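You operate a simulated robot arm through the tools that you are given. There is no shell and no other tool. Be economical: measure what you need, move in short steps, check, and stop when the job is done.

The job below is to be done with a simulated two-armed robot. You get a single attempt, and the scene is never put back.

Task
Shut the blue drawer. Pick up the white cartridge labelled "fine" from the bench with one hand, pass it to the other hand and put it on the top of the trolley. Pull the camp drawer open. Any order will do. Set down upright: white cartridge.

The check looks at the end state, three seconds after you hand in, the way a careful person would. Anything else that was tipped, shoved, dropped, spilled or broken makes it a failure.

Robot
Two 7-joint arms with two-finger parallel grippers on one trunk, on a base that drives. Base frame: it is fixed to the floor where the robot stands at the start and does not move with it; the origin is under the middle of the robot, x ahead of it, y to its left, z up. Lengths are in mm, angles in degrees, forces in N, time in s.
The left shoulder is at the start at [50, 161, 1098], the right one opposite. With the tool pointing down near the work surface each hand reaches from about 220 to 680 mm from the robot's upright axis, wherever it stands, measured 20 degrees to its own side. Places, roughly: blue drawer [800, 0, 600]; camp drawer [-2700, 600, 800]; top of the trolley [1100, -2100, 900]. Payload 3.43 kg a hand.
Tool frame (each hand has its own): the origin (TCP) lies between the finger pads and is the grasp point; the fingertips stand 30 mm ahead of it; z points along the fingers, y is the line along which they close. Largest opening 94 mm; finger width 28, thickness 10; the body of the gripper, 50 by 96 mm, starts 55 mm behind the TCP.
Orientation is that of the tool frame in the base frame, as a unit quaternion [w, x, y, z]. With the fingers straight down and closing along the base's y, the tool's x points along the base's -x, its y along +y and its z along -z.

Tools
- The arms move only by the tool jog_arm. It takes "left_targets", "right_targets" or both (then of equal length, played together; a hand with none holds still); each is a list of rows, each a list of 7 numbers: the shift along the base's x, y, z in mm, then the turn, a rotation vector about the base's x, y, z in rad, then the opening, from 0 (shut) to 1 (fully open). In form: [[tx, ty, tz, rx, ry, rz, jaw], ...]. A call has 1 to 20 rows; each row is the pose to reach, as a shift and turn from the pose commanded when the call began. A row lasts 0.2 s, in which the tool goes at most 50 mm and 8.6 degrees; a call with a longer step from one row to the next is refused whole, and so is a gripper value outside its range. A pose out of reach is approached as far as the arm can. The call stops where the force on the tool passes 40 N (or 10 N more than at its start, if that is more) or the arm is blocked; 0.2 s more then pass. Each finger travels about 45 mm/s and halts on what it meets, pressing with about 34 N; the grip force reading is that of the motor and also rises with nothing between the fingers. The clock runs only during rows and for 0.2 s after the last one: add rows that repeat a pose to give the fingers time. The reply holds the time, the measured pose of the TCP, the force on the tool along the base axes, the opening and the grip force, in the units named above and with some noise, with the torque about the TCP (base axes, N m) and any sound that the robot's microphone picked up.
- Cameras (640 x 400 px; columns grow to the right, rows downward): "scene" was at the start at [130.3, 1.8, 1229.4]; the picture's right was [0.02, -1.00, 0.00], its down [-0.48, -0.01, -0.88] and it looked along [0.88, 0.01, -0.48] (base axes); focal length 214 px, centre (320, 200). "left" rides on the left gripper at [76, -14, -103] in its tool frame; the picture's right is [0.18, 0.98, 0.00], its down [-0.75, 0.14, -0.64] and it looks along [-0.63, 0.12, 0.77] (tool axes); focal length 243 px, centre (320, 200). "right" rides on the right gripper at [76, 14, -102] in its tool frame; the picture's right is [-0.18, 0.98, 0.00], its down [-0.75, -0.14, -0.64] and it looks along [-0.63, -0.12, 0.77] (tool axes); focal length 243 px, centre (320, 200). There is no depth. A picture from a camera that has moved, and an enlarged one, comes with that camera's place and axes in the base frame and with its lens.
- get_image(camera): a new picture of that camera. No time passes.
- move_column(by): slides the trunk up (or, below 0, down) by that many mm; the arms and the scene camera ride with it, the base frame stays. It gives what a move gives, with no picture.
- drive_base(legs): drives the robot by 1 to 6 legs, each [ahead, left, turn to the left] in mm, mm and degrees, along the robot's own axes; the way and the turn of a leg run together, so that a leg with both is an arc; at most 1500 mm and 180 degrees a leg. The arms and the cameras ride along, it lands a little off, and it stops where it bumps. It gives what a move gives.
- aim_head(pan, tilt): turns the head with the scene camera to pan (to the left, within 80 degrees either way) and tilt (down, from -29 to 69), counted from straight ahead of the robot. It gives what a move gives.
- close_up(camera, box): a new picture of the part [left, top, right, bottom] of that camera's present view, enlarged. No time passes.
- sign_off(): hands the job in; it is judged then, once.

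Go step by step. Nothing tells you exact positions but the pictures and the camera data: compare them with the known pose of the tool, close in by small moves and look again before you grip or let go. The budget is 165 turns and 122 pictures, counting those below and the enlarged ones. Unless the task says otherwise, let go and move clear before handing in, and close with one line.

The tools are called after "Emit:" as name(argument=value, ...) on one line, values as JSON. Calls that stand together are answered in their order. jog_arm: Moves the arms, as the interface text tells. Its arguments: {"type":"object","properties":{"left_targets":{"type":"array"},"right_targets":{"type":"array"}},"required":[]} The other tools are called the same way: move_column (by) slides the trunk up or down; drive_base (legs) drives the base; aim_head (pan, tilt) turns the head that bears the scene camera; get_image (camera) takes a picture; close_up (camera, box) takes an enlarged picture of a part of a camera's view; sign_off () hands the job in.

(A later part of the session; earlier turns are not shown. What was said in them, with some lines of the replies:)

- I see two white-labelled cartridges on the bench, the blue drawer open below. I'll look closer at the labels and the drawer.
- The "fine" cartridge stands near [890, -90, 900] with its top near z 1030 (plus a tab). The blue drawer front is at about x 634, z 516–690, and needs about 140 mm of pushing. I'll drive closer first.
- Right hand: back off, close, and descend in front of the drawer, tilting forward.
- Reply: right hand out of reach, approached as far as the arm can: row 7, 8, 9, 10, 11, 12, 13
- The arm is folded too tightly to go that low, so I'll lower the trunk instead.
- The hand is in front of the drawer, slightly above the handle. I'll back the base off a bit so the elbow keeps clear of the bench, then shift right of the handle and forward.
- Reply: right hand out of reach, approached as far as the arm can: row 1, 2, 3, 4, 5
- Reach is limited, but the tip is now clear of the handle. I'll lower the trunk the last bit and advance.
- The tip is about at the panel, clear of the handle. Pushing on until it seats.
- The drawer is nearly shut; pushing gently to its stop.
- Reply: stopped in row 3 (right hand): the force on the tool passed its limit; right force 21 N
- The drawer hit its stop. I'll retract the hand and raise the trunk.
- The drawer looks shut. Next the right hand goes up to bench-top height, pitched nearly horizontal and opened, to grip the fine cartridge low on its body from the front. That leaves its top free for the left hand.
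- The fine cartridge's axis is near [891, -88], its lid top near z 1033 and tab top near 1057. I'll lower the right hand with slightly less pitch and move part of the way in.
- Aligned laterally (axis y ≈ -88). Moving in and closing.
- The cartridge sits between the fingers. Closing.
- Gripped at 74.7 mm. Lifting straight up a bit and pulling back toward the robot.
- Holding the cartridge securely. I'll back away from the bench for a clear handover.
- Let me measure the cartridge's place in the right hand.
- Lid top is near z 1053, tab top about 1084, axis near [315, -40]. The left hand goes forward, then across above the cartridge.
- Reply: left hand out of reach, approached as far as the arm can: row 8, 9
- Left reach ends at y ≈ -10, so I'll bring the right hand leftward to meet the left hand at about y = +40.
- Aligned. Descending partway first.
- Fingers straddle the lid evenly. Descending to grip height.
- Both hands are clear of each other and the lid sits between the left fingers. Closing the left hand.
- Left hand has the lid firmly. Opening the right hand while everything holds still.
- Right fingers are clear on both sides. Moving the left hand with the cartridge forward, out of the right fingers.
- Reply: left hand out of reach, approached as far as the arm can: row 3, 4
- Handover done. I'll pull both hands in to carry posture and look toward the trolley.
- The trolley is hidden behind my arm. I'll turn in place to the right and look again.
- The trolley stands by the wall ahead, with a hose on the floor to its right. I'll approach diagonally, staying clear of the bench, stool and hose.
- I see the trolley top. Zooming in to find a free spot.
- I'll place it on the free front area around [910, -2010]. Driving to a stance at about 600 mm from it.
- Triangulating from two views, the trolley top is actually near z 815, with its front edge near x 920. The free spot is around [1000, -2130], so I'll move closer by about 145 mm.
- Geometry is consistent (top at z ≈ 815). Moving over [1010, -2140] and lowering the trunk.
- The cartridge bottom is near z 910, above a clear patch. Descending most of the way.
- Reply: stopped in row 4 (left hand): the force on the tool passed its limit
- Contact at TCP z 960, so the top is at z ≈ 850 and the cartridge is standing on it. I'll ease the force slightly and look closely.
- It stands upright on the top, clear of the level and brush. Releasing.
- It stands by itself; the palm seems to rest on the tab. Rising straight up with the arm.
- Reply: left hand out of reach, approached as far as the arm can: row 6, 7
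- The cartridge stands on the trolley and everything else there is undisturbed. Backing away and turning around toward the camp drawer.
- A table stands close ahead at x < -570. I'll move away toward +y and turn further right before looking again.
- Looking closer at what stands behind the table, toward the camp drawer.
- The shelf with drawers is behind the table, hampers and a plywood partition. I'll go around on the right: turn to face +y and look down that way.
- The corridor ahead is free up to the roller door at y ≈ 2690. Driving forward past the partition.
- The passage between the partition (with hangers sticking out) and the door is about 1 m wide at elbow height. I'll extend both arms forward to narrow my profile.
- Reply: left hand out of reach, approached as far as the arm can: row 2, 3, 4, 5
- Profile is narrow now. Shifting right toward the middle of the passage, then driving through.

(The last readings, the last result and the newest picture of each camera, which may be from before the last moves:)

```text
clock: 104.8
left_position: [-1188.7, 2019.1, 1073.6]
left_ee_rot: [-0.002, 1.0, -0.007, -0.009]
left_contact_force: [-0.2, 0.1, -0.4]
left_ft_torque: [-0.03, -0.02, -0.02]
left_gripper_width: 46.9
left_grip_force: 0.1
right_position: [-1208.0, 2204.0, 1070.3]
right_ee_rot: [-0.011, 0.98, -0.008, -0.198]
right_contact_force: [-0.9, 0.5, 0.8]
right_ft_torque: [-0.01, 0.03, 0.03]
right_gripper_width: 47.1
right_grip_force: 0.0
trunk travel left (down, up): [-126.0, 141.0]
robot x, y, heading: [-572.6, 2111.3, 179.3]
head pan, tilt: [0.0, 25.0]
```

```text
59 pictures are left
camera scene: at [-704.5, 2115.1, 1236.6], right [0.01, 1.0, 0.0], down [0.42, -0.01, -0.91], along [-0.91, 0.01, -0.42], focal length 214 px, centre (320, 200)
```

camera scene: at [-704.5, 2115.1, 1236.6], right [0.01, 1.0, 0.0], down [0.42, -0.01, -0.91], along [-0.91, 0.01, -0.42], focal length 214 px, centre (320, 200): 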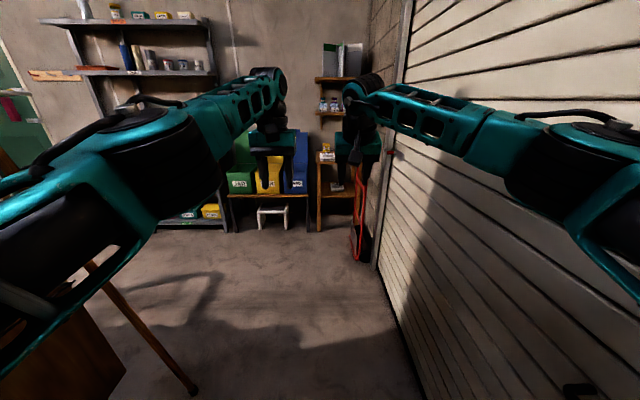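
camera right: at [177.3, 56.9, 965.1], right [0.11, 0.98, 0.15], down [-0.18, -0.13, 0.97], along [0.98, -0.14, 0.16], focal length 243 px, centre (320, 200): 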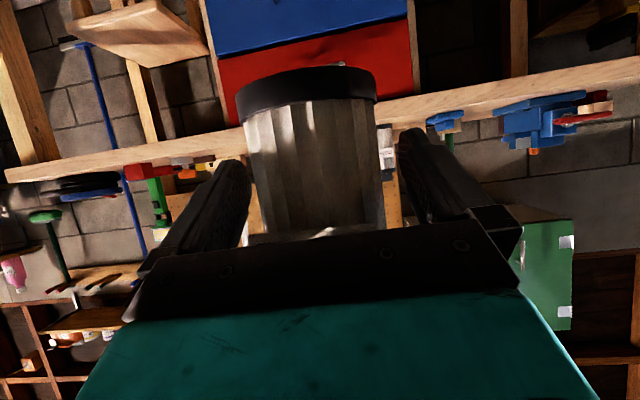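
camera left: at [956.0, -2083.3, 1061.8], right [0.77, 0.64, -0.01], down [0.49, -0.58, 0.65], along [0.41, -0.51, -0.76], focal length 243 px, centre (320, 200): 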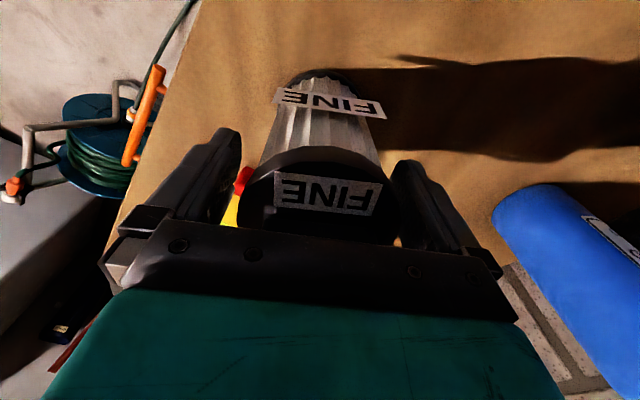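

Continuing past the rod, then turning left to see the shelf with the drawers.

Emit:
drive_base(legs=[[950, 0, 0], [0, 0, 50]])

Emit:
get_image(camera="scene")

```text
clock: 112.0
left_position: [-1849.4, 1594.5, 1073.5]
left_ee_rot: [0.002, 0.911, 0.412, -0.009]
left_contact_force: [-0.2, 0.5, 0.2]
left_ft_torque: [0.01, 0.01, -0.04]
left_gripper_width: 47.1
left_grip_force: 0.0
right_position: [-2002.8, 1699.2, 1071.3]
right_ee_rot: [0.072, 0.894, 0.403, -0.184]
right_contact_force: [-0.6, 0.5, -0.8]
right_ft_torque: [0.04, -0.03, -0.01]
right_gripper_width: 47.0
right_grip_force: 0.1
trunk travel left (down, up): [-126.0, 141.0]
robot x, y, heading: [-1523.9, 2125.7, -131.0]
head pan, tilt: [0.0, 25.0]
```

```text
58 pictures are left
camera scene: at [-1608.3, 2024.4, 1236.6], right [-0.75, 0.66, 0.0], down [0.28, 0.32, -0.91], along [-0.6, -0.68, -0.42], focal length 214 px, centre (320, 200)
```

scene: 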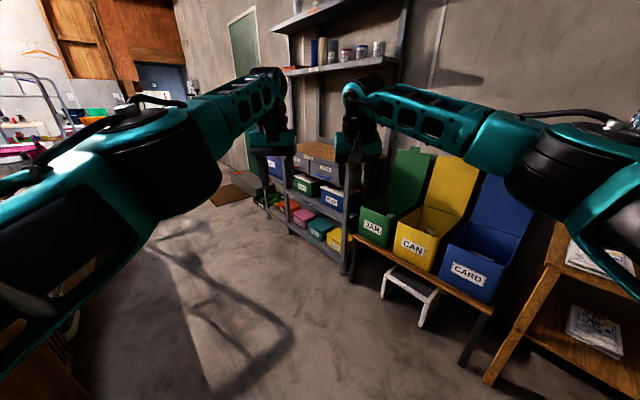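

Free floor toward the shelf. Driving in front of it, at a distance, and facing it.

Emit:
drive_base(legs=[[1258, 727, 0], [0, 0, -49]])

Emit:
get_image(camera="scene")

```text
clock: 121.5
left_position: [-2413.3, 590.8, 1072.9]
left_ee_rot: [-0.001, 1.0, 0.002, -0.008]
left_contact_force: [0.3, 0.3, 0.1]
left_ft_torque: [-0.01, -0.06, 0.01]
left_gripper_width: 47.1
left_grip_force: 0.1
right_position: [-2437.3, 774.2, 1070.9]
right_ee_rot: [-0.01, 0.98, 0.0, -0.198]
right_contact_force: [0.0, 0.3, 0.5]
right_ft_torque: [-0.02, 0.02, 0.03]
right_gripper_width: 46.7
right_grip_force: 0.1
trunk travel left (down, up): [-126.0, 141.0]
robot x, y, heading: [-1796.0, 696.6, -179.8]
head pan, tilt: [0.0, 25.0]
```

```text
57 pictures are left
camera scene: at [-1931.3, 695.2, 1236.6], right [0.0, 1.0, 0.0], down [0.42, 0.0, -0.91], along [-0.91, 0.0, -0.42], focal length 214 px, centre (320, 200)
```

scene: 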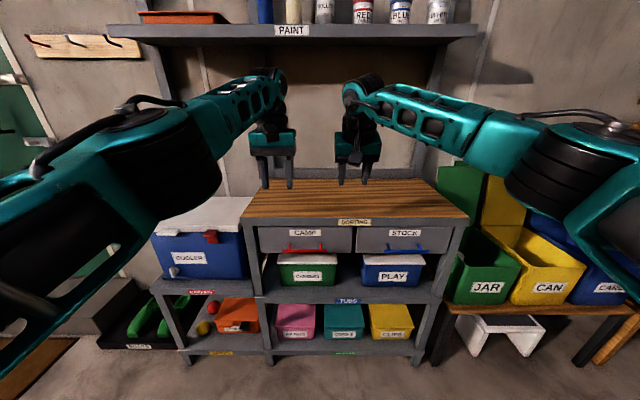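

Emit:
close_up(camera="scene", box=[235, 170, 475, 300])

```text
2.67 times, centred on (355, 235) of scene
camera zoom: at [-1931.3, 695.2, 1236.6], right [0.0, 1.0, 0.0], down [0.42, 0.0, -0.91], along [-0.91, 0.0, -0.42], focal length 572 px, centre (227, 107)
```

zoom: 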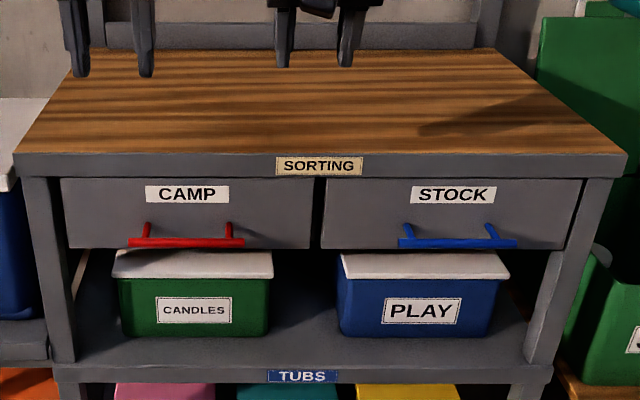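

The CAMP drawer has a red bar handle near [-2585, 638, 725]. I'll pull both hands back, then turn the left hand so its fingers close fore-and-aft.

Emit:
jog_arm(left_targets=[[40, -11, 0, 0, 0, 0, 0.6], [80, -22, 0, 0, 0, 0, 0.7], [115, -33, 0, 0, 0, 0, 0.8], [147, -44, 0, 0, 0, 0, 0.8]], right_targets=[[38, 30, 10, 0, 0, 0, 0.5], [76, 60, 20, 0, 0, 0, 0.5], [115, 90, 30, 0, 0, 0, 0.5], [150, 120, 40, 0, 0, 0, 0.5]])

Emit:
jog_arm(left_targets=[[0, 0, 0, 0, 0, -0.145, 0.8], [0, 0, 0, 0, 0, -0.29, 0.8], [0, 0, 0, 0, 0, -0.435, 0.8], [0, 0, 0, 0, 0, -0.58, 0.8], [0, 0, 0, 0, 0, -0.725, 0.8], [0, 0, 0, 0, 0, -0.87, 0.8], [0, 0, 0, 0, 0, -1.015, 0.8], [0, 0, 0, 0, 0, -1.16, 0.8], [0, 0, 0, 0, 0, -1.305, 0.8], [0, 0, 0, 0, 0, -1.45, 0.8], [0, 0, 0, 0, 0, -1.571, 0.8]])

```text
refused: row 3 steps farther than a row can; nothing moved
```

```text
clock: 123.8
left_position: [-2411.0, 589.4, 1072.7]
left_ee_rot: [-0.007, 0.708, -0.706, -0.005]
left_contact_force: [0.8, 0.6, 0.9]
left_ft_torque: [0.0, -0.01, -0.01]
left_gripper_width: 75.0
left_grip_force: 0.0
right_position: [-2437.5, 774.9, 1070.8]
right_ee_rot: [-0.01, 0.98, 0.001, -0.198]
right_contact_force: [0.0, 0.7, 0.7]
right_ft_torque: [-0.01, 0.01, 0.0]
right_gripper_width: 46.8
right_grip_force: 0.0
trunk travel left (down, up): [-126.0, 141.0]
robot x, y, heading: [-1796.1, 697.7, -179.6]
head pan, tilt: [0.0, 25.0]
```

The turn worked. Now pitching the left hand 45° forward while pulling both hands back.

Emit:
jog_arm(left_targets=[[18, 0, 0, 0, 0.13, 0, 0.6], [36, 0, 0, 0, 0.26, 0, 0.6], [54, 0, 0, 0, 0.39, 0, 0.6], [72, 0, 0, 0, 0.52, 0, 0.6], [90, 0, 0, 0, 0.65, 0, 0.6], [105, 0, 0, 0, 0.785, 0, 0.6]], right_targets=[[25, 25, 8, 0, 0, 0, 0.5], [50, 50, 16, 0, 0, 0, 0.5], [75, 75, 24, 0, 0, 0, 0.5], [100, 100, 32, 0, 0, 0, 0.5], [125, 120, 40, 0, 0, 0, 0.5], [150, 130, 50, 0, 0, 0, 0.5]])

Emit:
get_image(camera="left")

Emit:
get_image(camera="scene")

```text
clock: 125.2
left_position: [-2485.8, 703.4, 1185.6]
left_ee_rot: [-0.263, -0.654, 0.654, 0.274]
left_contact_force: [-0.9, -1.2, 0.1]
left_ft_torque: [0.07, 0.04, -0.05]
left_gripper_width: 56.0
left_grip_force: 0.0
left hand out of reach, approached as far as the arm can: row 1, 2, 3, 4, 5, 6
right_position: [-2287.5, 902.9, 1123.4]
right_ee_rot: [-0.011, 0.98, 0.001, -0.197]
right_contact_force: [0.6, -1.0, -0.1]
right_ft_torque: [0.07, -0.01, 0.0]
right_gripper_width: 47.1
right_grip_force: 0.0
trunk travel left (down, up): [-126.0, 141.0]
robot x, y, heading: [-1796.3, 699.6, -179.5]
head pan, tilt: [0.0, 25.0]
```

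```text
55 pictures are left
camera left: at [-2403.7, 625.4, 1247.4], right [-0.7, -0.19, 0.69], down [0.36, 0.74, 0.57], along [-0.62, 0.64, -0.45], focal length 243 px, centre (320, 200)
```

left: 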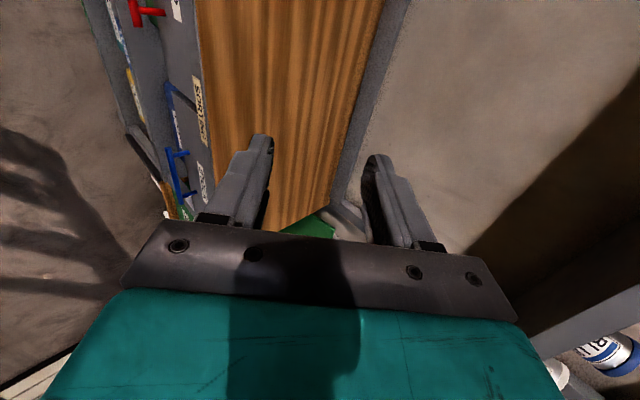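

```text
54 pictures are left
camera scene: at [-1931.7, 692.3, 1236.5], right [-0.01, 1.0, 0.0], down [0.42, 0.0, -0.91], along [-0.91, 0.0, -0.42], focal length 214 px, centre (320, 200)
```

scene: 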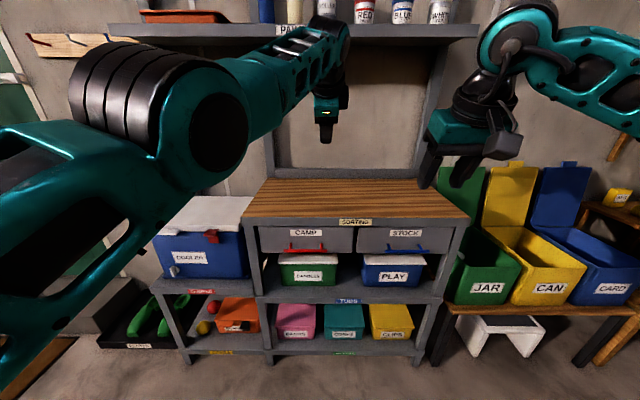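

The pose with this roll isn't reachable there. I'll undo it and try the opposite roll (camera inward).

Emit:
jog_arm(left_targets=[[20, -10, -5, 0, -0.13, 0, 0.6], [45, -30, -15, 0, -0.26, 0, 0.6], [70, -55, -30, 0, -0.39, 0, 0.6], [95, -80, -45, 0, -0.52, 0, 0.6], [120, -105, -60, 0, -0.65, 0, 0.6], [140, -130, -80, 0, -0.785, 0, 0.6]])

Emit:
jog_arm(left_targets=[[0, 0, 0, 0, 0, 0.145, 0.6], [0, 0, 0, 0, 0, 0.29, 0.6], [0, 0, 0, 0, 0, 0.435, 0.6], [0, 0, 0, 0, 0, 0.58, 0.6], [0, 0, 0, 0, 0, 0.725, 0.6], [0, 0, 0, 0, 0, 0.87, 0.6], [0, 0, 0, 0, 0, 1.015, 0.6], [0, 0, 0, 0, 0, 1.16, 0.6], [0, 0, 0, 0, 0, 1.305, 0.6], [0, 0, 0, 0, 0, 1.45, 0.6], [0, 0, 0, 0, 0, 1.57, 0.6], [0, 0, 0, 0, 0, 1.71, 0.6], [0, 0, 0, 0, 0, 1.85, 0.6], [0, 0, 0, 0, 0, 2.0, 0.6], [0, 0, 0, 0, 0, 2.14, 0.6], [0, 0, 0, 0, 0, 2.28, 0.6], [0, 0, 0, 0, 0, 2.42, 0.6]])

Emit:
get_image(camera="scene")

```text
clock: 126.7
left_position: [-2392.6, 583.2, 1126.3]
left_ee_rot: [-0.009, 0.709, -0.706, -0.004]
left_contact_force: [0.4, -0.4, -0.5]
left_ft_torque: [0.01, 0.0, 0.0]
left_gripper_width: 56.1
left_grip_force: 0.0
left hand out of reach, approached as far as the arm can: row 2, 3, 4, 5, 6
right_position: [-2287.6, 906.9, 1122.9]
right_ee_rot: [-0.01, 0.98, 0.0, -0.198]
right_contact_force: [0.9, -1.8, -0.2]
right_ft_torque: [0.03, 0.0, 0.01]
right_gripper_width: 47.0
right_grip_force: 0.1
trunk travel left (down, up): [-126.0, 141.0]
robot x, y, heading: [-1795.7, 697.1, -179.8]
head pan, tilt: [0.0, 25.0]
```

```text
clock: 130.2
left_position: [-2394.5, 584.0, 1125.4]
left_ee_rot: [0.002, 0.91, 0.415, -0.008]
left_contact_force: [0.2, -0.1, 0.3]
left_ft_torque: [0.05, -0.02, -0.04]
left_gripper_width: 56.5
left_grip_force: 0.1
right_position: [-2287.3, 907.0, 1123.9]
right_ee_rot: [-0.01, 0.98, 0.0, -0.198]
right_contact_force: [-0.5, 1.1, -0.6]
right_ft_torque: [-0.01, 0.02, -0.03]
right_gripper_width: 46.9
right_grip_force: 0.2
trunk travel left (down, up): [-126.0, 141.0]
robot x, y, heading: [-1794.1, 698.5, -179.8]
head pan, tilt: [0.0, 25.0]
```

```text
53 pictures are left
camera scene: at [-1931.3, 695.1, 1236.6], right [0.0, 1.0, 0.0], down [0.42, 0.0, -0.91], along [-0.91, 0.0, -0.42], focal length 214 px, centre (320, 200)
```

scene: 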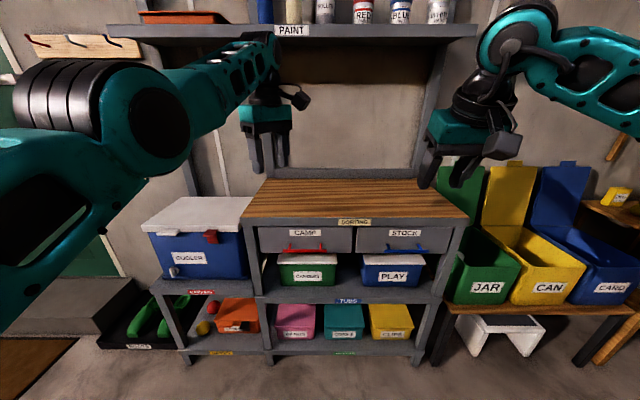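

Emit:
jog_arm(left_targets=[[0, 0, 0, 0, 0, 0.145, 0.6], [0, 0, 0, 0, 0, 0.29, 0.6], [0, 0, 0, 0, 0, 0.435, 0.6], [0, 0, 0, 0, 0, 0.58, 0.6], [0, 0, 0, 0, 0, 0.715, 0.6]])

Emit:
jog_arm(left_targets=[[0, 0, 0, 0, 0.13, 0, 0.6], [0, 0, 0, 0, 0.26, 0, 0.6], [0, 0, 0, 0, 0.39, 0, 0.6], [0, 0, 0, 0, 0.52, 0, 0.6]])

Emit:
get_image(camera="scene")

```text
clock: 131.4
left_position: [-2394.1, 584.3, 1123.7]
left_ee_rot: [0.003, 0.707, 0.707, -0.008]
left_contact_force: [-0.4, 0.2, 0.2]
left_ft_torque: [0.01, 0.03, 0.0]
left_gripper_width: 56.5
left_grip_force: 0.1
right_position: [-2286.7, 906.2, 1122.0]
right_ee_rot: [-0.01, 0.98, 0.0, -0.198]
right_contact_force: [-0.2, 0.7, 0.4]
right_ft_torque: [-0.01, 0.0, -0.02]
right_gripper_width: 46.8
right_grip_force: 0.1
trunk travel left (down, up): [-126.0, 141.0]
robot x, y, heading: [-1798.5, 691.0, -179.9]
head pan, tilt: [0.0, 25.0]
```

```text
clock: 132.4
left_position: [-2464.3, 601.2, 1154.9]
left_ee_rot: [-0.148, 0.69, 0.69, -0.16]
left_contact_force: [0.0, -0.1, -0.7]
left_ft_torque: [0.02, 0.0, -0.01]
left_gripper_width: 56.6
left_grip_force: 0.1
left hand out of reach, approached as far as the arm can: row 1, 2, 3, 4
right_position: [-2285.7, 905.8, 1122.8]
right_ee_rot: [-0.01, 0.98, 0.0, -0.197]
right_contact_force: [1.1, -0.4, -0.4]
right_ft_torque: [-0.02, 0.0, -0.01]
right_gripper_width: 46.8
right_grip_force: 0.1
trunk travel left (down, up): [-126.0, 141.0]
robot x, y, heading: [-1800.5, 690.2, -179.8]
head pan, tilt: [0.0, 25.0]
```

```text
52 pictures are left
camera scene: at [-1931.3, 695.0, 1236.6], right [0.0, 1.0, 0.0], down [0.42, 0.0, -0.91], along [-0.91, 0.0, -0.42], focal length 214 px, centre (320, 200)
```

scene: 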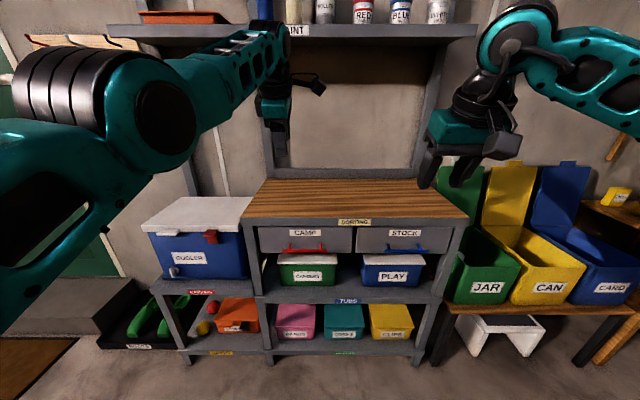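

The left arm is in an awkward configuration, so I'll use the right hand: pitch first, then roll about its own axis. First, neutralise the left hand and pull it back.

Emit:
jog_arm(left_targets=[[25, -10, -5, 0, -0.12, 0, 0.6], [50, -20, -10, 0, -0.24, 0, 0.6], [75, -30, -15, 0, -0.34, 0, 0.6], [100, -40, -20, 0, -0.43, 0, 0.6]])

Emit:
jog_arm(left_targets=[[12, -8, 0, 0, 0, -0.14, 0.6], [24, -16, 0, 0, 0, -0.28, 0.6], [36, -24, 0, 0, 0, -0.42, 0.6], [48, -32, 0, 0, 0, -0.56, 0.6], [60, -40, 0, 0, 0, -0.7, 0.6], [72, -48, 0, 0, 0, -0.84, 0.6], [84, -56, 0, 0, 0, -0.98, 0.6], [96, -64, 0, 0, 0, -1.12, 0.6], [108, -72, 0, 0, 0, -1.26, 0.6], [120, -80, 0, 0, 0, -1.4, 0.6], [120, -80, 0, 0, 0, -1.54, 0.6]], right_targets=[[0, 0, -15, 0, 0.06, 0, 0.5], [0, 0, -30, 0, 0.12, 0, 0.5], [0, 0, -45, 0, 0.18, 0, 0.5], [0, 0, -60, 0, 0.24, 0, 0.5], [0, 0, -75, 0, 0.3, 0, 0.5], [0, 0, -90, 0, 0.36, 0, 0.5], [-10, 0, -100, 0, 0.42, 0, 0.5], [-20, 0, -110, 0, 0.48, 0, 0.5], [-30, 0, -120, 0, 0.54, 0, 0.5], [-40, 0, -125, 0, 0.58, 0, 0.5], [-50, 0, -130, 0, 0.58, 0, 0.5]])

Emit:
get_image(camera="scene")

```text
clock: 133.4
left_position: [-2389.6, 565.1, 1141.7]
left_ee_rot: [0.005, 0.708, 0.706, -0.008]
left_contact_force: [0.8, -0.9, -0.2]
left_ft_torque: [0.02, -0.02, 0.01]
left_gripper_width: 56.7
left_grip_force: 0.0
left hand out of reach, approached as far as the arm can: row 1, 2, 3, 4
right_position: [-2287.3, 907.1, 1123.0]
right_ee_rot: [-0.01, 0.98, 0.0, -0.197]
right_contact_force: [0.2, 0.4, -0.8]
right_ft_torque: [0.03, -0.01, -0.02]
right_gripper_width: 47.2
right_grip_force: 0.1
trunk travel left (down, up): [-126.0, 141.0]
robot x, y, heading: [-1795.4, 691.9, -179.9]
head pan, tilt: [0.0, 25.0]
```

```text
clock: 135.8
left_position: [-2390.1, 486.7, 1168.7]
left_ee_rot: [-0.004, 1.0, 0.012, -0.009]
left_contact_force: [-0.5, -0.3, -0.4]
left_ft_torque: [0.02, -0.01, 0.01]
left_gripper_width: 56.4
left_grip_force: 0.1
left hand out of reach, approached as far as the arm can: row 1, 2, 3, 4, 5, 6, 7, 8, 9, 10, 11
right_position: [-2338.3, 902.9, 989.6]
right_ee_rot: [-0.01, 0.883, -0.002, -0.469]
right_contact_force: [-0.8, -0.2, -0.4]
right_ft_torque: [-0.05, -0.04, 0.01]
right_gripper_width: 46.8
right_grip_force: 0.0
trunk travel left (down, up): [-126.0, 141.0]
robot x, y, heading: [-1794.3, 694.5, -179.7]
head pan, tilt: [0.0, 25.0]
```

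```text
51 pictures are left
camera scene: at [-1931.5, 694.8, 1236.6], right [0.0, 1.0, 0.0], down [0.42, 0.0, -0.91], along [-0.91, 0.0, -0.42], focal length 214 px, centre (320, 200)
```

scene: 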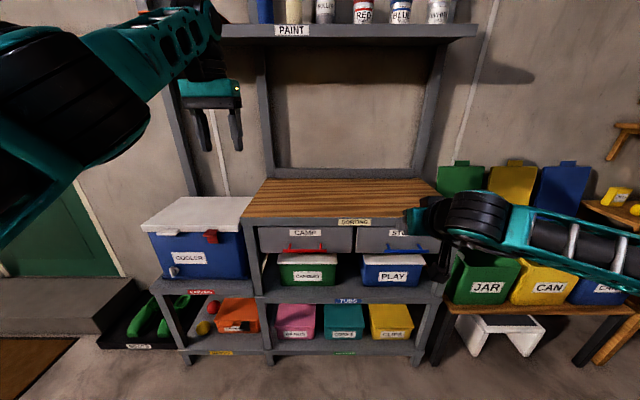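

Right hand is pitched 56°. Now rolling it 90° about its own axis.

Emit:
jog_arm(right_targets=[[0, 0, 0, -0.118, 0, -0.08, 0.5], [0, 0, 0, -0.236, 0, -0.16, 0.5], [0, 0, 0, -0.355, 0, -0.24, 0.5], [0, 0, 0, -0.473, 0, -0.319, 0.5], [0, 0, 0, -0.591, 0, -0.399, 0.5], [0, 0, 0, -0.709, 0, -0.479, 0.5], [0, 0, 0, -0.828, 0, -0.559, 0.5], [0, 0, 0, -0.946, 0, -0.639, 0.5], [0, 0, 0, -1.064, 0, -0.718, 0.5], [0, 0, 0, -1.182, 0, -0.798, 0.5], [0, 0, 0, -1.3, 0, -0.878, 0.5]])

Emit:
get_image(camera="right")

```text
clock: 138.2
left_position: [-2390.1, 485.6, 1169.2]
left_ee_rot: [-0.003, 1.0, 0.014, -0.008]
left_contact_force: [0.1, 0.9, -0.6]
left_ft_torque: [0.03, -0.02, -0.01]
left_gripper_width: 56.2
left_grip_force: 0.1
right_position: [-2338.4, 905.9, 992.1]
right_ee_rot: [0.324, 0.629, -0.626, -0.327]
right_contact_force: [-0.4, -0.4, -0.2]
right_ft_torque: [0.03, -0.01, -0.04]
right_gripper_width: 46.9
right_grip_force: 0.0
trunk travel left (down, up): [-126.0, 141.0]
robot x, y, heading: [-1800.5, 698.0, -179.8]
head pan, tilt: [0.0, 25.0]
```

```text
50 pictures are left
camera right: at [-2261.0, 829.0, 1062.2], right [-0.57, 0.18, 0.8], down [0.61, 0.75, 0.26], along [-0.56, 0.63, -0.53], focal length 243 px, centre (320, 200)
```

right: 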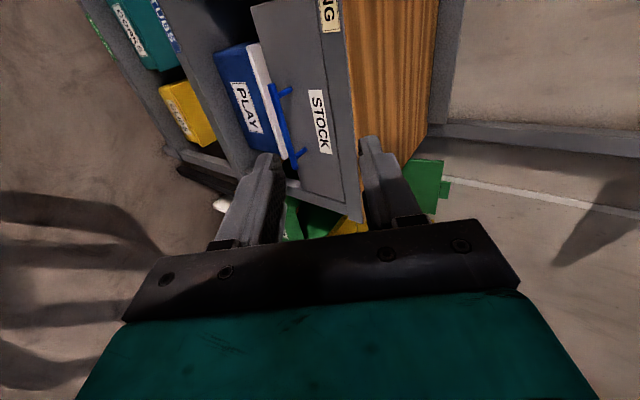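

Roll works. Now shift the base left and lower the trunk so the right hand is in front of the CAMP handle.

Emit:
drive_base(legs=[[0, 165, 0]])

Emit:
move_column(by=-125)

Emit:
jog_arm(right_targets=[[0, -35, -35, 0, 0, 0, 0.5], [0, -70, -70, 0, 0, 0, 0.5], [0, -100, -105, 0, 0, 0, 0.5]])

Emit:
get_image(camera="right")

Emit:
get_image(camera="scene")

```text
clock: 139.7
left_position: [-2389.6, 325.2, 1168.3]
left_ee_rot: [-0.004, 1.0, 0.013, -0.009]
left_contact_force: [0.2, -0.9, -0.3]
left_ft_torque: [0.0, -0.01, 0.02]
left_gripper_width: 56.4
left_grip_force: 0.1
right_position: [-2336.4, 745.1, 990.7]
right_ee_rot: [0.324, 0.629, -0.626, -0.328]
right_contact_force: [0.7, -0.6, -0.3]
right_ft_torque: [0.04, 0.01, -0.05]
right_gripper_width: 46.9
right_grip_force: 0.1
trunk travel left (down, up): [-126.0, 141.0]
robot x, y, heading: [-1797.1, 532.3, -179.8]
head pan, tilt: [0.0, 25.0]
```

```text
clock: 141.2
left_position: [-2388.9, 325.3, 1043.1]
left_ee_rot: [-0.003, 1.0, 0.014, -0.008]
left_contact_force: [-0.3, 0.1, 0.2]
left_ft_torque: [0.01, 0.01, -0.04]
left_gripper_width: 56.2
left_grip_force: 0.0
right_position: [-2336.7, 744.3, 866.2]
right_ee_rot: [0.324, 0.63, -0.625, -0.328]
right_contact_force: [0.8, 0.2, 0.0]
right_ft_torque: [-0.03, 0.0, 0.01]
right_gripper_width: 46.8
right_grip_force: 0.0
trunk travel left (down, up): [-1.0, 266.0]
robot x, y, heading: [-1797.8, 531.6, -179.7]
head pan, tilt: [0.0, 25.0]
```

```text
clock: 142.0
left_position: [-2389.7, 324.5, 1043.3]
left_ee_rot: [-0.003, 1.0, 0.012, -0.008]
left_contact_force: [0.3, 0.9, -0.2]
left_ft_torque: [0.0, 0.03, 0.0]
left_gripper_width: 56.3
left_grip_force: 0.0
right_position: [-2337.2, 644.5, 759.1]
right_ee_rot: [0.325, 0.629, -0.626, -0.328]
right_contact_force: [-0.3, 0.3, 0.3]
right_ft_torque: [-0.03, -0.01, -0.02]
right_gripper_width: 46.8
right_grip_force: 0.1
trunk travel left (down, up): [-1.0, 266.0]
robot x, y, heading: [-1800.5, 535.3, -179.6]
head pan, tilt: [0.0, 25.0]
```

```text
49 pictures are left
camera right: at [-2261.2, 567.6, 830.8], right [-0.56, 0.18, 0.81], down [0.61, 0.75, 0.26], along [-0.56, 0.63, -0.53], focal length 243 px, centre (320, 200)
```

right: 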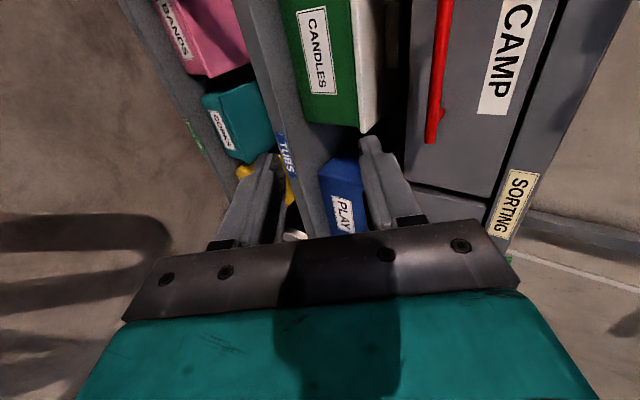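

```text
48 pictures are left
camera scene: at [-1930.7, 533.7, 1111.6], right [0.0, 1.0, 0.0], down [0.42, 0.0, -0.91], along [-0.91, 0.0, -0.42], focal length 214 px, centre (320, 200)
```

scene: 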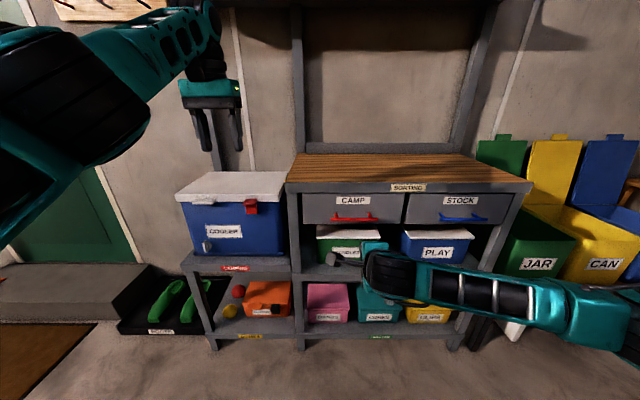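

Triangulated the bar at about [-2533, 642, 767]. I'll zoom to judge the gap between bar and drawer face.

Emit:
close_up(camera="right", box=[360, 0, 560, 200])

Emit:
close_up(camera="scene", box=[280, 160, 420, 260])

```text
2.00 times, centred on (460, 100) of right
camera zoom: at [-2261.2, 567.6, 830.8], right [-0.56, 0.18, 0.81], down [0.61, 0.75, 0.26], along [-0.56, 0.63, -0.53], focal length 485 px, centre (40, 400)
```

zoom: 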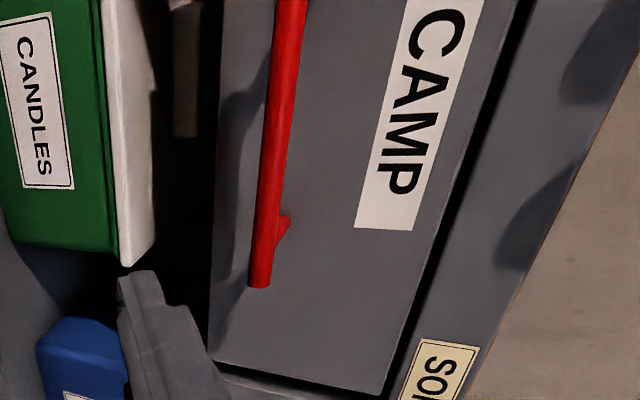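

```text
4.00 times, centred on (350, 210) of scene
camera zoom: at [-1930.7, 533.7, 1111.6], right [0.0, 1.0, 0.0], down [0.42, 0.0, -0.91], along [-0.91, 0.0, -0.42], focal length 858 px, centre (200, 160)
```

zoom: 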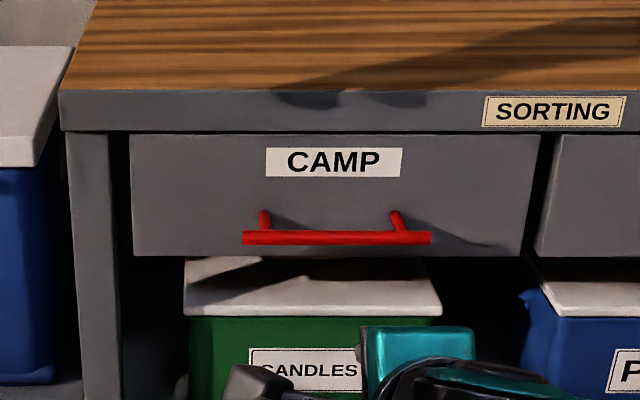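

The bar is 43 mm ahead of the face, 10 mm thick, at z ≈ 764, spanning y 569–720. Raising the hand, then driving closer.

Emit:
jog_arm(right_targets=[[0, 0, 35, 0, 0, 0, 0.36], [0, -1, 65, 0, 0, 0, 0.36], [0, -1, 65, 0, 0, 0, 0.36]])

Emit:
drive_base(legs=[[115, 0, 0]])

Emit:
get_image(camera="right")

Emit:
get_image(camera="scene")

```text
clock: 142.8
left_position: [-2390.6, 325.0, 1043.9]
left_ee_rot: [-0.002, 1.0, 0.013, -0.009]
left_contact_force: [0.6, 0.3, 0.1]
left_ft_torque: [0.0, 0.02, -0.05]
left_gripper_width: 56.6
left_grip_force: 0.1
right_position: [-2335.8, 644.3, 825.8]
right_ee_rot: [0.324, 0.629, -0.626, -0.329]
right_contact_force: [-0.5, 0.1, 0.2]
right_ft_torque: [0.0, -0.02, -0.04]
right_gripper_width: 33.9
right_grip_force: 0.1
trunk travel left (down, up): [-1.0, 266.0]
robot x, y, heading: [-1799.6, 534.1, -179.8]
head pan, tilt: [0.0, 25.0]
```

```text
clock: 144.0
left_position: [-2503.6, 324.4, 1043.7]
left_ee_rot: [-0.004, 1.0, 0.012, -0.008]
left_contact_force: [0.3, 0.4, -0.1]
left_ft_torque: [0.03, -0.02, 0.01]
left_gripper_width: 56.5
left_grip_force: 0.0
right_position: [-2450.5, 643.4, 825.7]
right_ee_rot: [0.323, 0.63, -0.626, -0.327]
right_contact_force: [-0.1, -0.7, -0.9]
right_ft_torque: [-0.01, 0.0, 0.03]
right_gripper_width: 33.7
right_grip_force: 0.0
trunk travel left (down, up): [-1.0, 266.0]
robot x, y, heading: [-1913.1, 533.2, -179.7]
head pan, tilt: [0.0, 25.0]
```

```text
45 pictures are left
camera right: at [-2373.7, 567.1, 896.1], right [-0.57, 0.18, 0.8], down [0.6, 0.75, 0.26], along [-0.56, 0.63, -0.53], focal length 243 px, centre (320, 200)
```

right: 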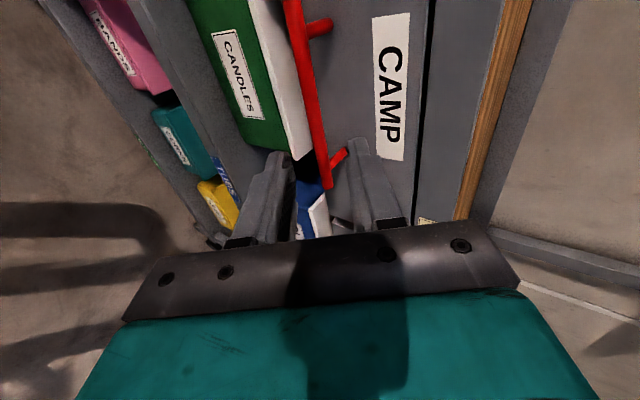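

```text
44 pictures are left
camera scene: at [-2045.1, 533.5, 1111.6], right [0.0, 1.0, 0.0], down [0.42, 0.0, -0.91], along [-0.91, 0.0, -0.42], focal length 214 px, centre (320, 200)
```

scene: 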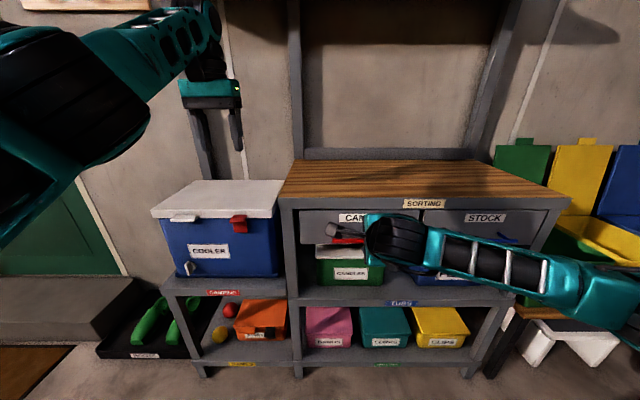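

The bar lines up between the fingers. Sliding in along the tool axis.

Emit:
jog_arm(right_targets=[[-24, 0, -19, 0, 0, 0, 0.36], [-48, 0, -37, 0, 0, 0, 0.36], [-71, 0, -55, 0, 0, 0, 0.36]])

Emit:
get_image(camera="right")

```text
clock: 144.8
left_position: [-2504.4, 325.4, 1043.2]
left_ee_rot: [-0.003, 1.0, 0.013, -0.008]
left_contact_force: [0.0, -1.1, 0.2]
left_ft_torque: [0.03, 0.03, -0.01]
left_gripper_width: 56.3
left_grip_force: 0.0
right_position: [-2519.8, 643.5, 768.8]
right_ee_rot: [0.323, 0.63, -0.626, -0.327]
right_contact_force: [-0.7, -0.3, 0.1]
right_ft_torque: [0.01, 0.04, 0.01]
right_gripper_width: 33.8
right_grip_force: 0.1
trunk travel left (down, up): [-1.0, 266.0]
robot x, y, heading: [-1911.1, 534.2, -179.7]
head pan, tilt: [0.0, 25.0]
```

```text
43 pictures are left
camera right: at [-2444.7, 566.2, 839.6], right [-0.57, 0.18, 0.8], down [0.6, 0.75, 0.26], along [-0.56, 0.63, -0.53], focal length 243 px, centre (320, 200)
```

right: 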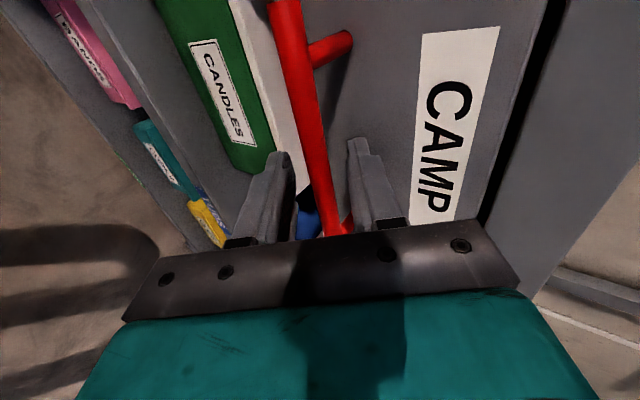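

The bar is between the fingers. Closing on it.

Emit:
jog_arm(right_targets=[[0, 0, 0, 0, 0, 0, 0.2], [0, 0, 0, 0, 0, 0, 0], [0, 0, 0, 0, 0, 0, 0], [0, 0, 0, 0, 0, 0, 0]])

Emit:
get_image(camera="right")

```text
clock: 145.8
left_position: [-2503.3, 325.6, 1042.4]
left_ee_rot: [-0.004, 1.0, 0.013, -0.009]
left_contact_force: [0.4, 0.4, -0.6]
left_ft_torque: [0.01, -0.01, 0.07]
left_gripper_width: 56.4
left_grip_force: 0.0
right_position: [-2521.2, 642.3, 768.4]
right_ee_rot: [0.325, 0.629, -0.626, -0.327]
right_contact_force: [-1.9, -0.6, 2.0]
right_ft_torque: [-0.38, 0.03, -0.28]
right_gripper_width: 14.7
right_grip_force: 45.7
trunk travel left (down, up): [-1.0, 266.0]
robot x, y, heading: [-1911.9, 533.4, -180.0]
head pan, tilt: [0.0, 25.0]
```

```text
42 pictures are left
camera right: at [-2444.6, 566.2, 840.4], right [-0.57, 0.18, 0.81], down [0.61, 0.75, 0.26], along [-0.56, 0.63, -0.53], focal length 243 px, centre (320, 200)
```

right: 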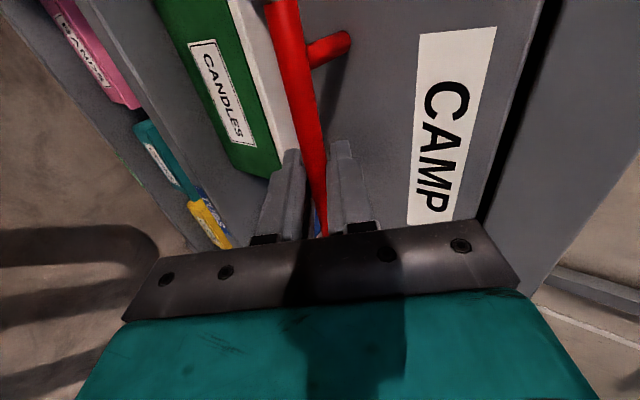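

The handle is gripped. Pulling straight back (+x).

Emit:
jog_arm(right_targets=[[12, 0, 0, 0, 0, 0, 0], [27, 0, 0, 0, 0, 0, 0], [42, 0, 0, 0, 0, 0, 0], [57, 0, 0, 0, 0, 0, 0], [72, 0, 0, 0, 0, 0, 0], [87, 0, 0, 0, 0, 0, 0], [100, 0, 0, 0, 0, 0, 0]])

Emit:
get_image(camera="scene")

```text
clock: 147.4
left_position: [-2503.7, 325.3, 1043.9]
left_ee_rot: [-0.002, 1.0, 0.013, -0.009]
left_contact_force: [0.2, 0.5, -0.1]
left_ft_torque: [0.02, 0.02, 0.0]
left_gripper_width: 56.5
left_grip_force: 0.1
right_position: [-2419.5, 643.2, 771.2]
right_ee_rot: [0.325, 0.629, -0.626, -0.327]
right_contact_force: [-1.2, 1.6, 12.3]
right_ft_torque: [-0.93, 0.09, -0.39]
right_gripper_width: 11.3
right_grip_force: 45.4
trunk travel left (down, up): [-1.0, 266.0]
robot x, y, heading: [-1909.1, 534.8, -179.7]
head pan, tilt: [0.0, 25.0]
```

```text
41 pictures are left
camera scene: at [-2044.1, 533.5, 1111.9], right [0.0, 1.0, 0.0], down [0.42, 0.0, -0.91], along [-0.91, 0.0, -0.42], focal length 214 px, centre (320, 200)
```

scene: 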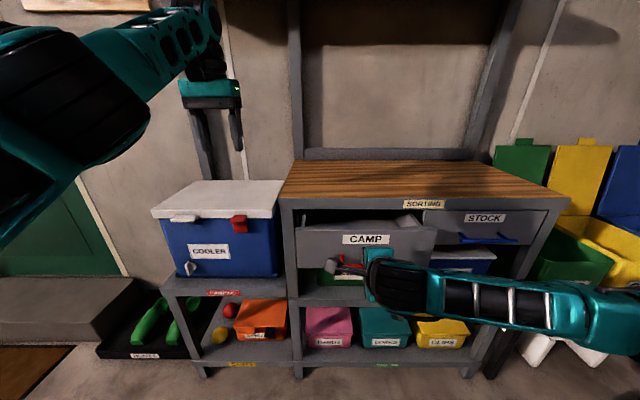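

The drawer is coming out. Pulling further.

Emit:
jog_arm(right_targets=[[15, 0, -2, 0, 0, 0, 0], [30, 0, -2, 0, 0, 0, 0], [45, 0, -2, 0, 0, 0, 0], [60, 0, -2, 0, 0, 0, 0], [75, 0, -2, 0, 0, 0, 0], [90, 0, -2, 0, 0, 0, 0], [105, 0, -2, 0, 0, 0, 0]])

Emit:
get_image(camera="scene")

Emit:
get_image(camera="right")

```text
clock: 149.0
left_position: [-2503.6, 326.2, 1044.4]
left_ee_rot: [-0.003, 1.0, 0.013, -0.009]
left_contact_force: [-0.3, -1.0, 0.7]
left_ft_torque: [0.0, 0.05, -0.02]
left_gripper_width: 56.6
left_grip_force: 0.1
right_position: [-2313.0, 643.4, 771.3]
right_ee_rot: [0.327, 0.628, -0.625, -0.329]
right_contact_force: [-1.1, 0.7, 20.5]
right_ft_torque: [-0.9, 0.1, 0.01]
right_gripper_width: 11.5
right_grip_force: 44.9
trunk travel left (down, up): [-1.0, 266.0]
robot x, y, heading: [-1916.9, 532.6, -179.8]
head pan, tilt: [0.0, 25.0]
```

```text
40 pictures are left
camera scene: at [-2043.8, 533.4, 1111.9], right [0.0, 1.0, 0.0], down [0.42, 0.0, -0.91], along [-0.91, 0.0, -0.42], focal length 214 px, centre (320, 200)
```

scene: 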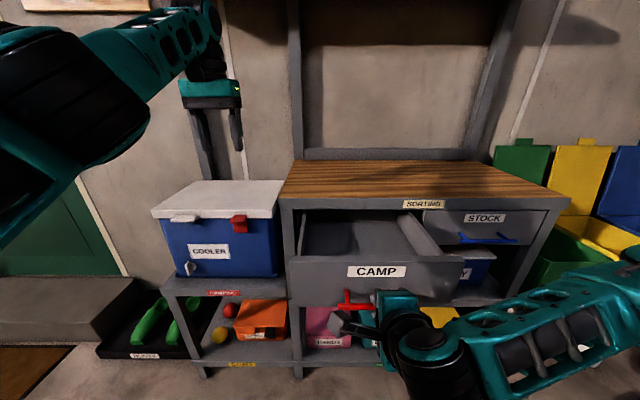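

```text
39 pictures are left
camera right: at [-2237.3, 566.6, 841.5], right [-0.56, 0.18, 0.81], down [0.61, 0.75, 0.25], along [-0.56, 0.63, -0.53], focal length 243 px, centre (320, 200)
```

right: 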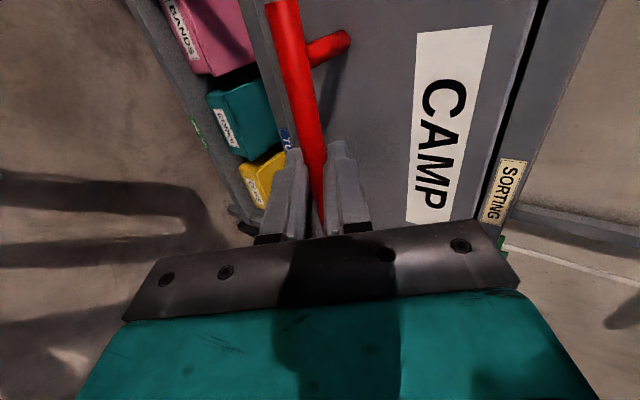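

The drawer is open by about 205 mm. Releasing and backing out along the tool axis.

Emit:
jog_arm(right_targets=[[0, 0, 0, 0, 0, 0, 0.2], [0, 0, 1, 0, 0, 0, 0.4], [0, 0, 1, 0, 0, 0, 0.4]])

Emit:
get_image(camera="right")

```text
clock: 149.8
left_position: [-2503.5, 324.9, 1043.9]
left_ee_rot: [-0.003, 1.0, 0.013, -0.009]
left_contact_force: [-0.8, -0.1, 0.2]
left_ft_torque: [0.0, 0.01, 0.0]
left_gripper_width: 56.4
left_grip_force: 0.2
right_position: [-2315.0, 644.0, 770.2]
right_ee_rot: [0.324, 0.629, -0.626, -0.327]
right_contact_force: [-0.5, 0.2, 1.1]
right_ft_torque: [0.02, 0.0, 0.01]
right_gripper_width: 37.6
right_grip_force: 0.1
trunk travel left (down, up): [-1.0, 266.0]
robot x, y, heading: [-1909.4, 533.2, -179.8]
head pan, tilt: [0.0, 25.0]
```

```text
38 pictures are left
camera right: at [-2238.1, 567.4, 840.1], right [-0.57, 0.18, 0.8], down [0.6, 0.75, 0.26], along [-0.56, 0.63, -0.53], focal length 243 px, centre (320, 200)
```

right: 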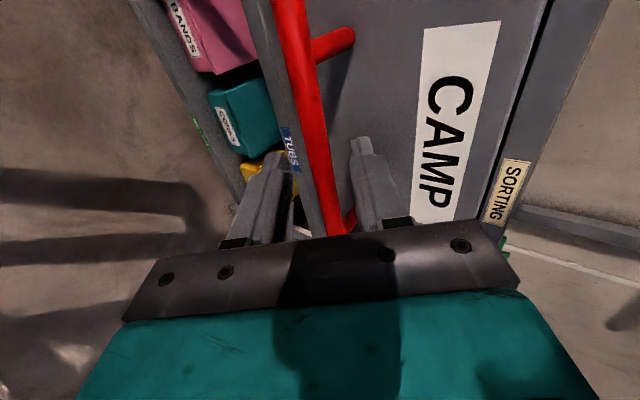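

Emit:
jog_arm(right_targets=[[12, 0, 8, 0, 0, 0, 0.4], [24, 0, 17, 0, 0, 0, 0.4], [37, 0, 26, 0, 0, 0, 0.4], [50, 0, 35, 0, 0, 0, 0.4]])

Emit:
get_image(camera="right")

```text
clock: 150.8
left_position: [-2504.6, 325.8, 1042.9]
left_ee_rot: [-0.003, 1.0, 0.013, -0.008]
left_contact_force: [-0.3, 0.0, -0.3]
left_ft_torque: [0.05, 0.0, -0.01]
left_gripper_width: 56.2
left_grip_force: 0.0
right_position: [-2286.0, 629.3, 795.5]
right_ee_rot: [0.325, 0.629, -0.626, -0.328]
right_contact_force: [0.6, 0.5, -0.1]
right_ft_torque: [0.01, -0.01, -0.01]
right_gripper_width: 37.8
right_grip_force: 0.2
right hand out of reach, approached as far as the arm can: row 3, 4
trunk travel left (down, up): [-1.0, 266.0]
robot x, y, heading: [-1911.8, 532.8, -179.8]
head pan, tilt: [0.0, 25.0]
```

```text
37 pictures are left
camera right: at [-2210.5, 553.0, 865.6], right [-0.57, 0.18, 0.81], down [0.61, 0.75, 0.26], along [-0.56, 0.63, -0.53], focal length 243 px, centre (320, 200)
```

right: 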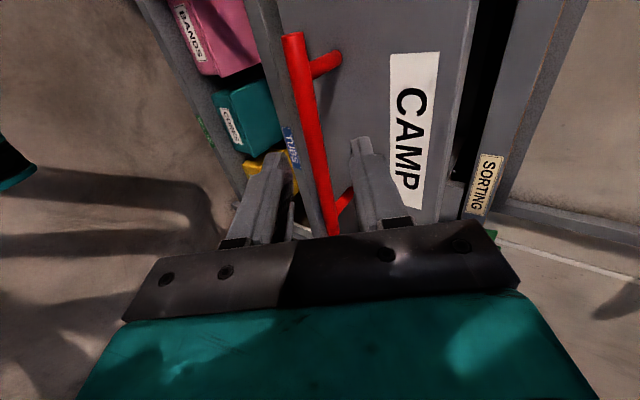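

The fingers are past the bar now. Backing the base away.

Emit:
drive_base(legs=[[-60, 0, 0]])

Emit:
drive_base(legs=[[-240, 0, 0]])

Emit:
get_image(camera="scene")

```text
clock: 151.8
left_position: [-2444.4, 326.9, 1042.7]
left_ee_rot: [-0.002, 1.0, 0.012, -0.009]
left_contact_force: [0.4, 1.5, -0.5]
left_ft_torque: [0.02, 0.03, 0.03]
left_gripper_width: 56.4
left_grip_force: 0.0
right_position: [-2226.8, 630.7, 794.7]
right_ee_rot: [0.324, 0.629, -0.626, -0.328]
right_contact_force: [0.7, 0.8, 1.0]
right_ft_torque: [0.0, 0.04, 0.01]
right_gripper_width: 37.7
right_grip_force: 0.0
trunk travel left (down, up): [-1.0, 266.0]
robot x, y, heading: [-1855.3, 536.9, -179.7]
head pan, tilt: [0.0, 25.0]
```

```text
clock: 153.6
left_position: [-2203.7, 328.2, 1042.5]
left_ee_rot: [-0.004, 1.0, 0.01, -0.009]
left_contact_force: [-0.2, 0.1, -0.2]
left_ft_torque: [-0.02, 0.01, -0.04]
left_gripper_width: 56.4
left_grip_force: 0.0
right_position: [-1983.9, 632.2, 795.2]
right_ee_rot: [-0.323, -0.627, 0.628, 0.329]
right_contact_force: [-0.3, -0.5, 0.0]
right_ft_torque: [0.0, 0.0, -0.02]
right_gripper_width: 37.7
right_grip_force: 0.0
trunk travel left (down, up): [-1.0, 266.0]
robot x, y, heading: [-1610.8, 535.0, 179.7]
head pan, tilt: [0.0, 25.0]
```

```text
36 pictures are left
camera scene: at [-1742.6, 534.2, 1111.7], right [0.0, 1.0, 0.0], down [0.42, 0.0, -0.91], along [-0.91, 0.0, -0.42], focal length 214 px, centre (320, 200)
```

scene: 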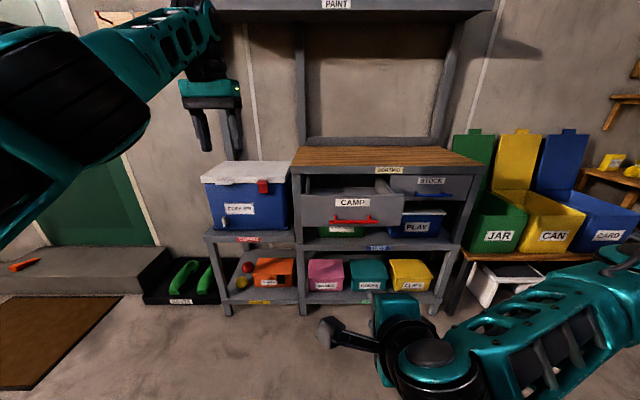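

All three jobs are in place: the blue drawer is shut, the cartridge stands upright on the trolley, and the camp drawer is open with both hands clear. Handing in.

Emit:
sign_off()

```text
The job is handed in.
```

I shut the blue drawer, passed the "fine" cartridge from the right hand to the left and stood it upright on top of the trolley, and pulled the camp drawer open about 200 mm.
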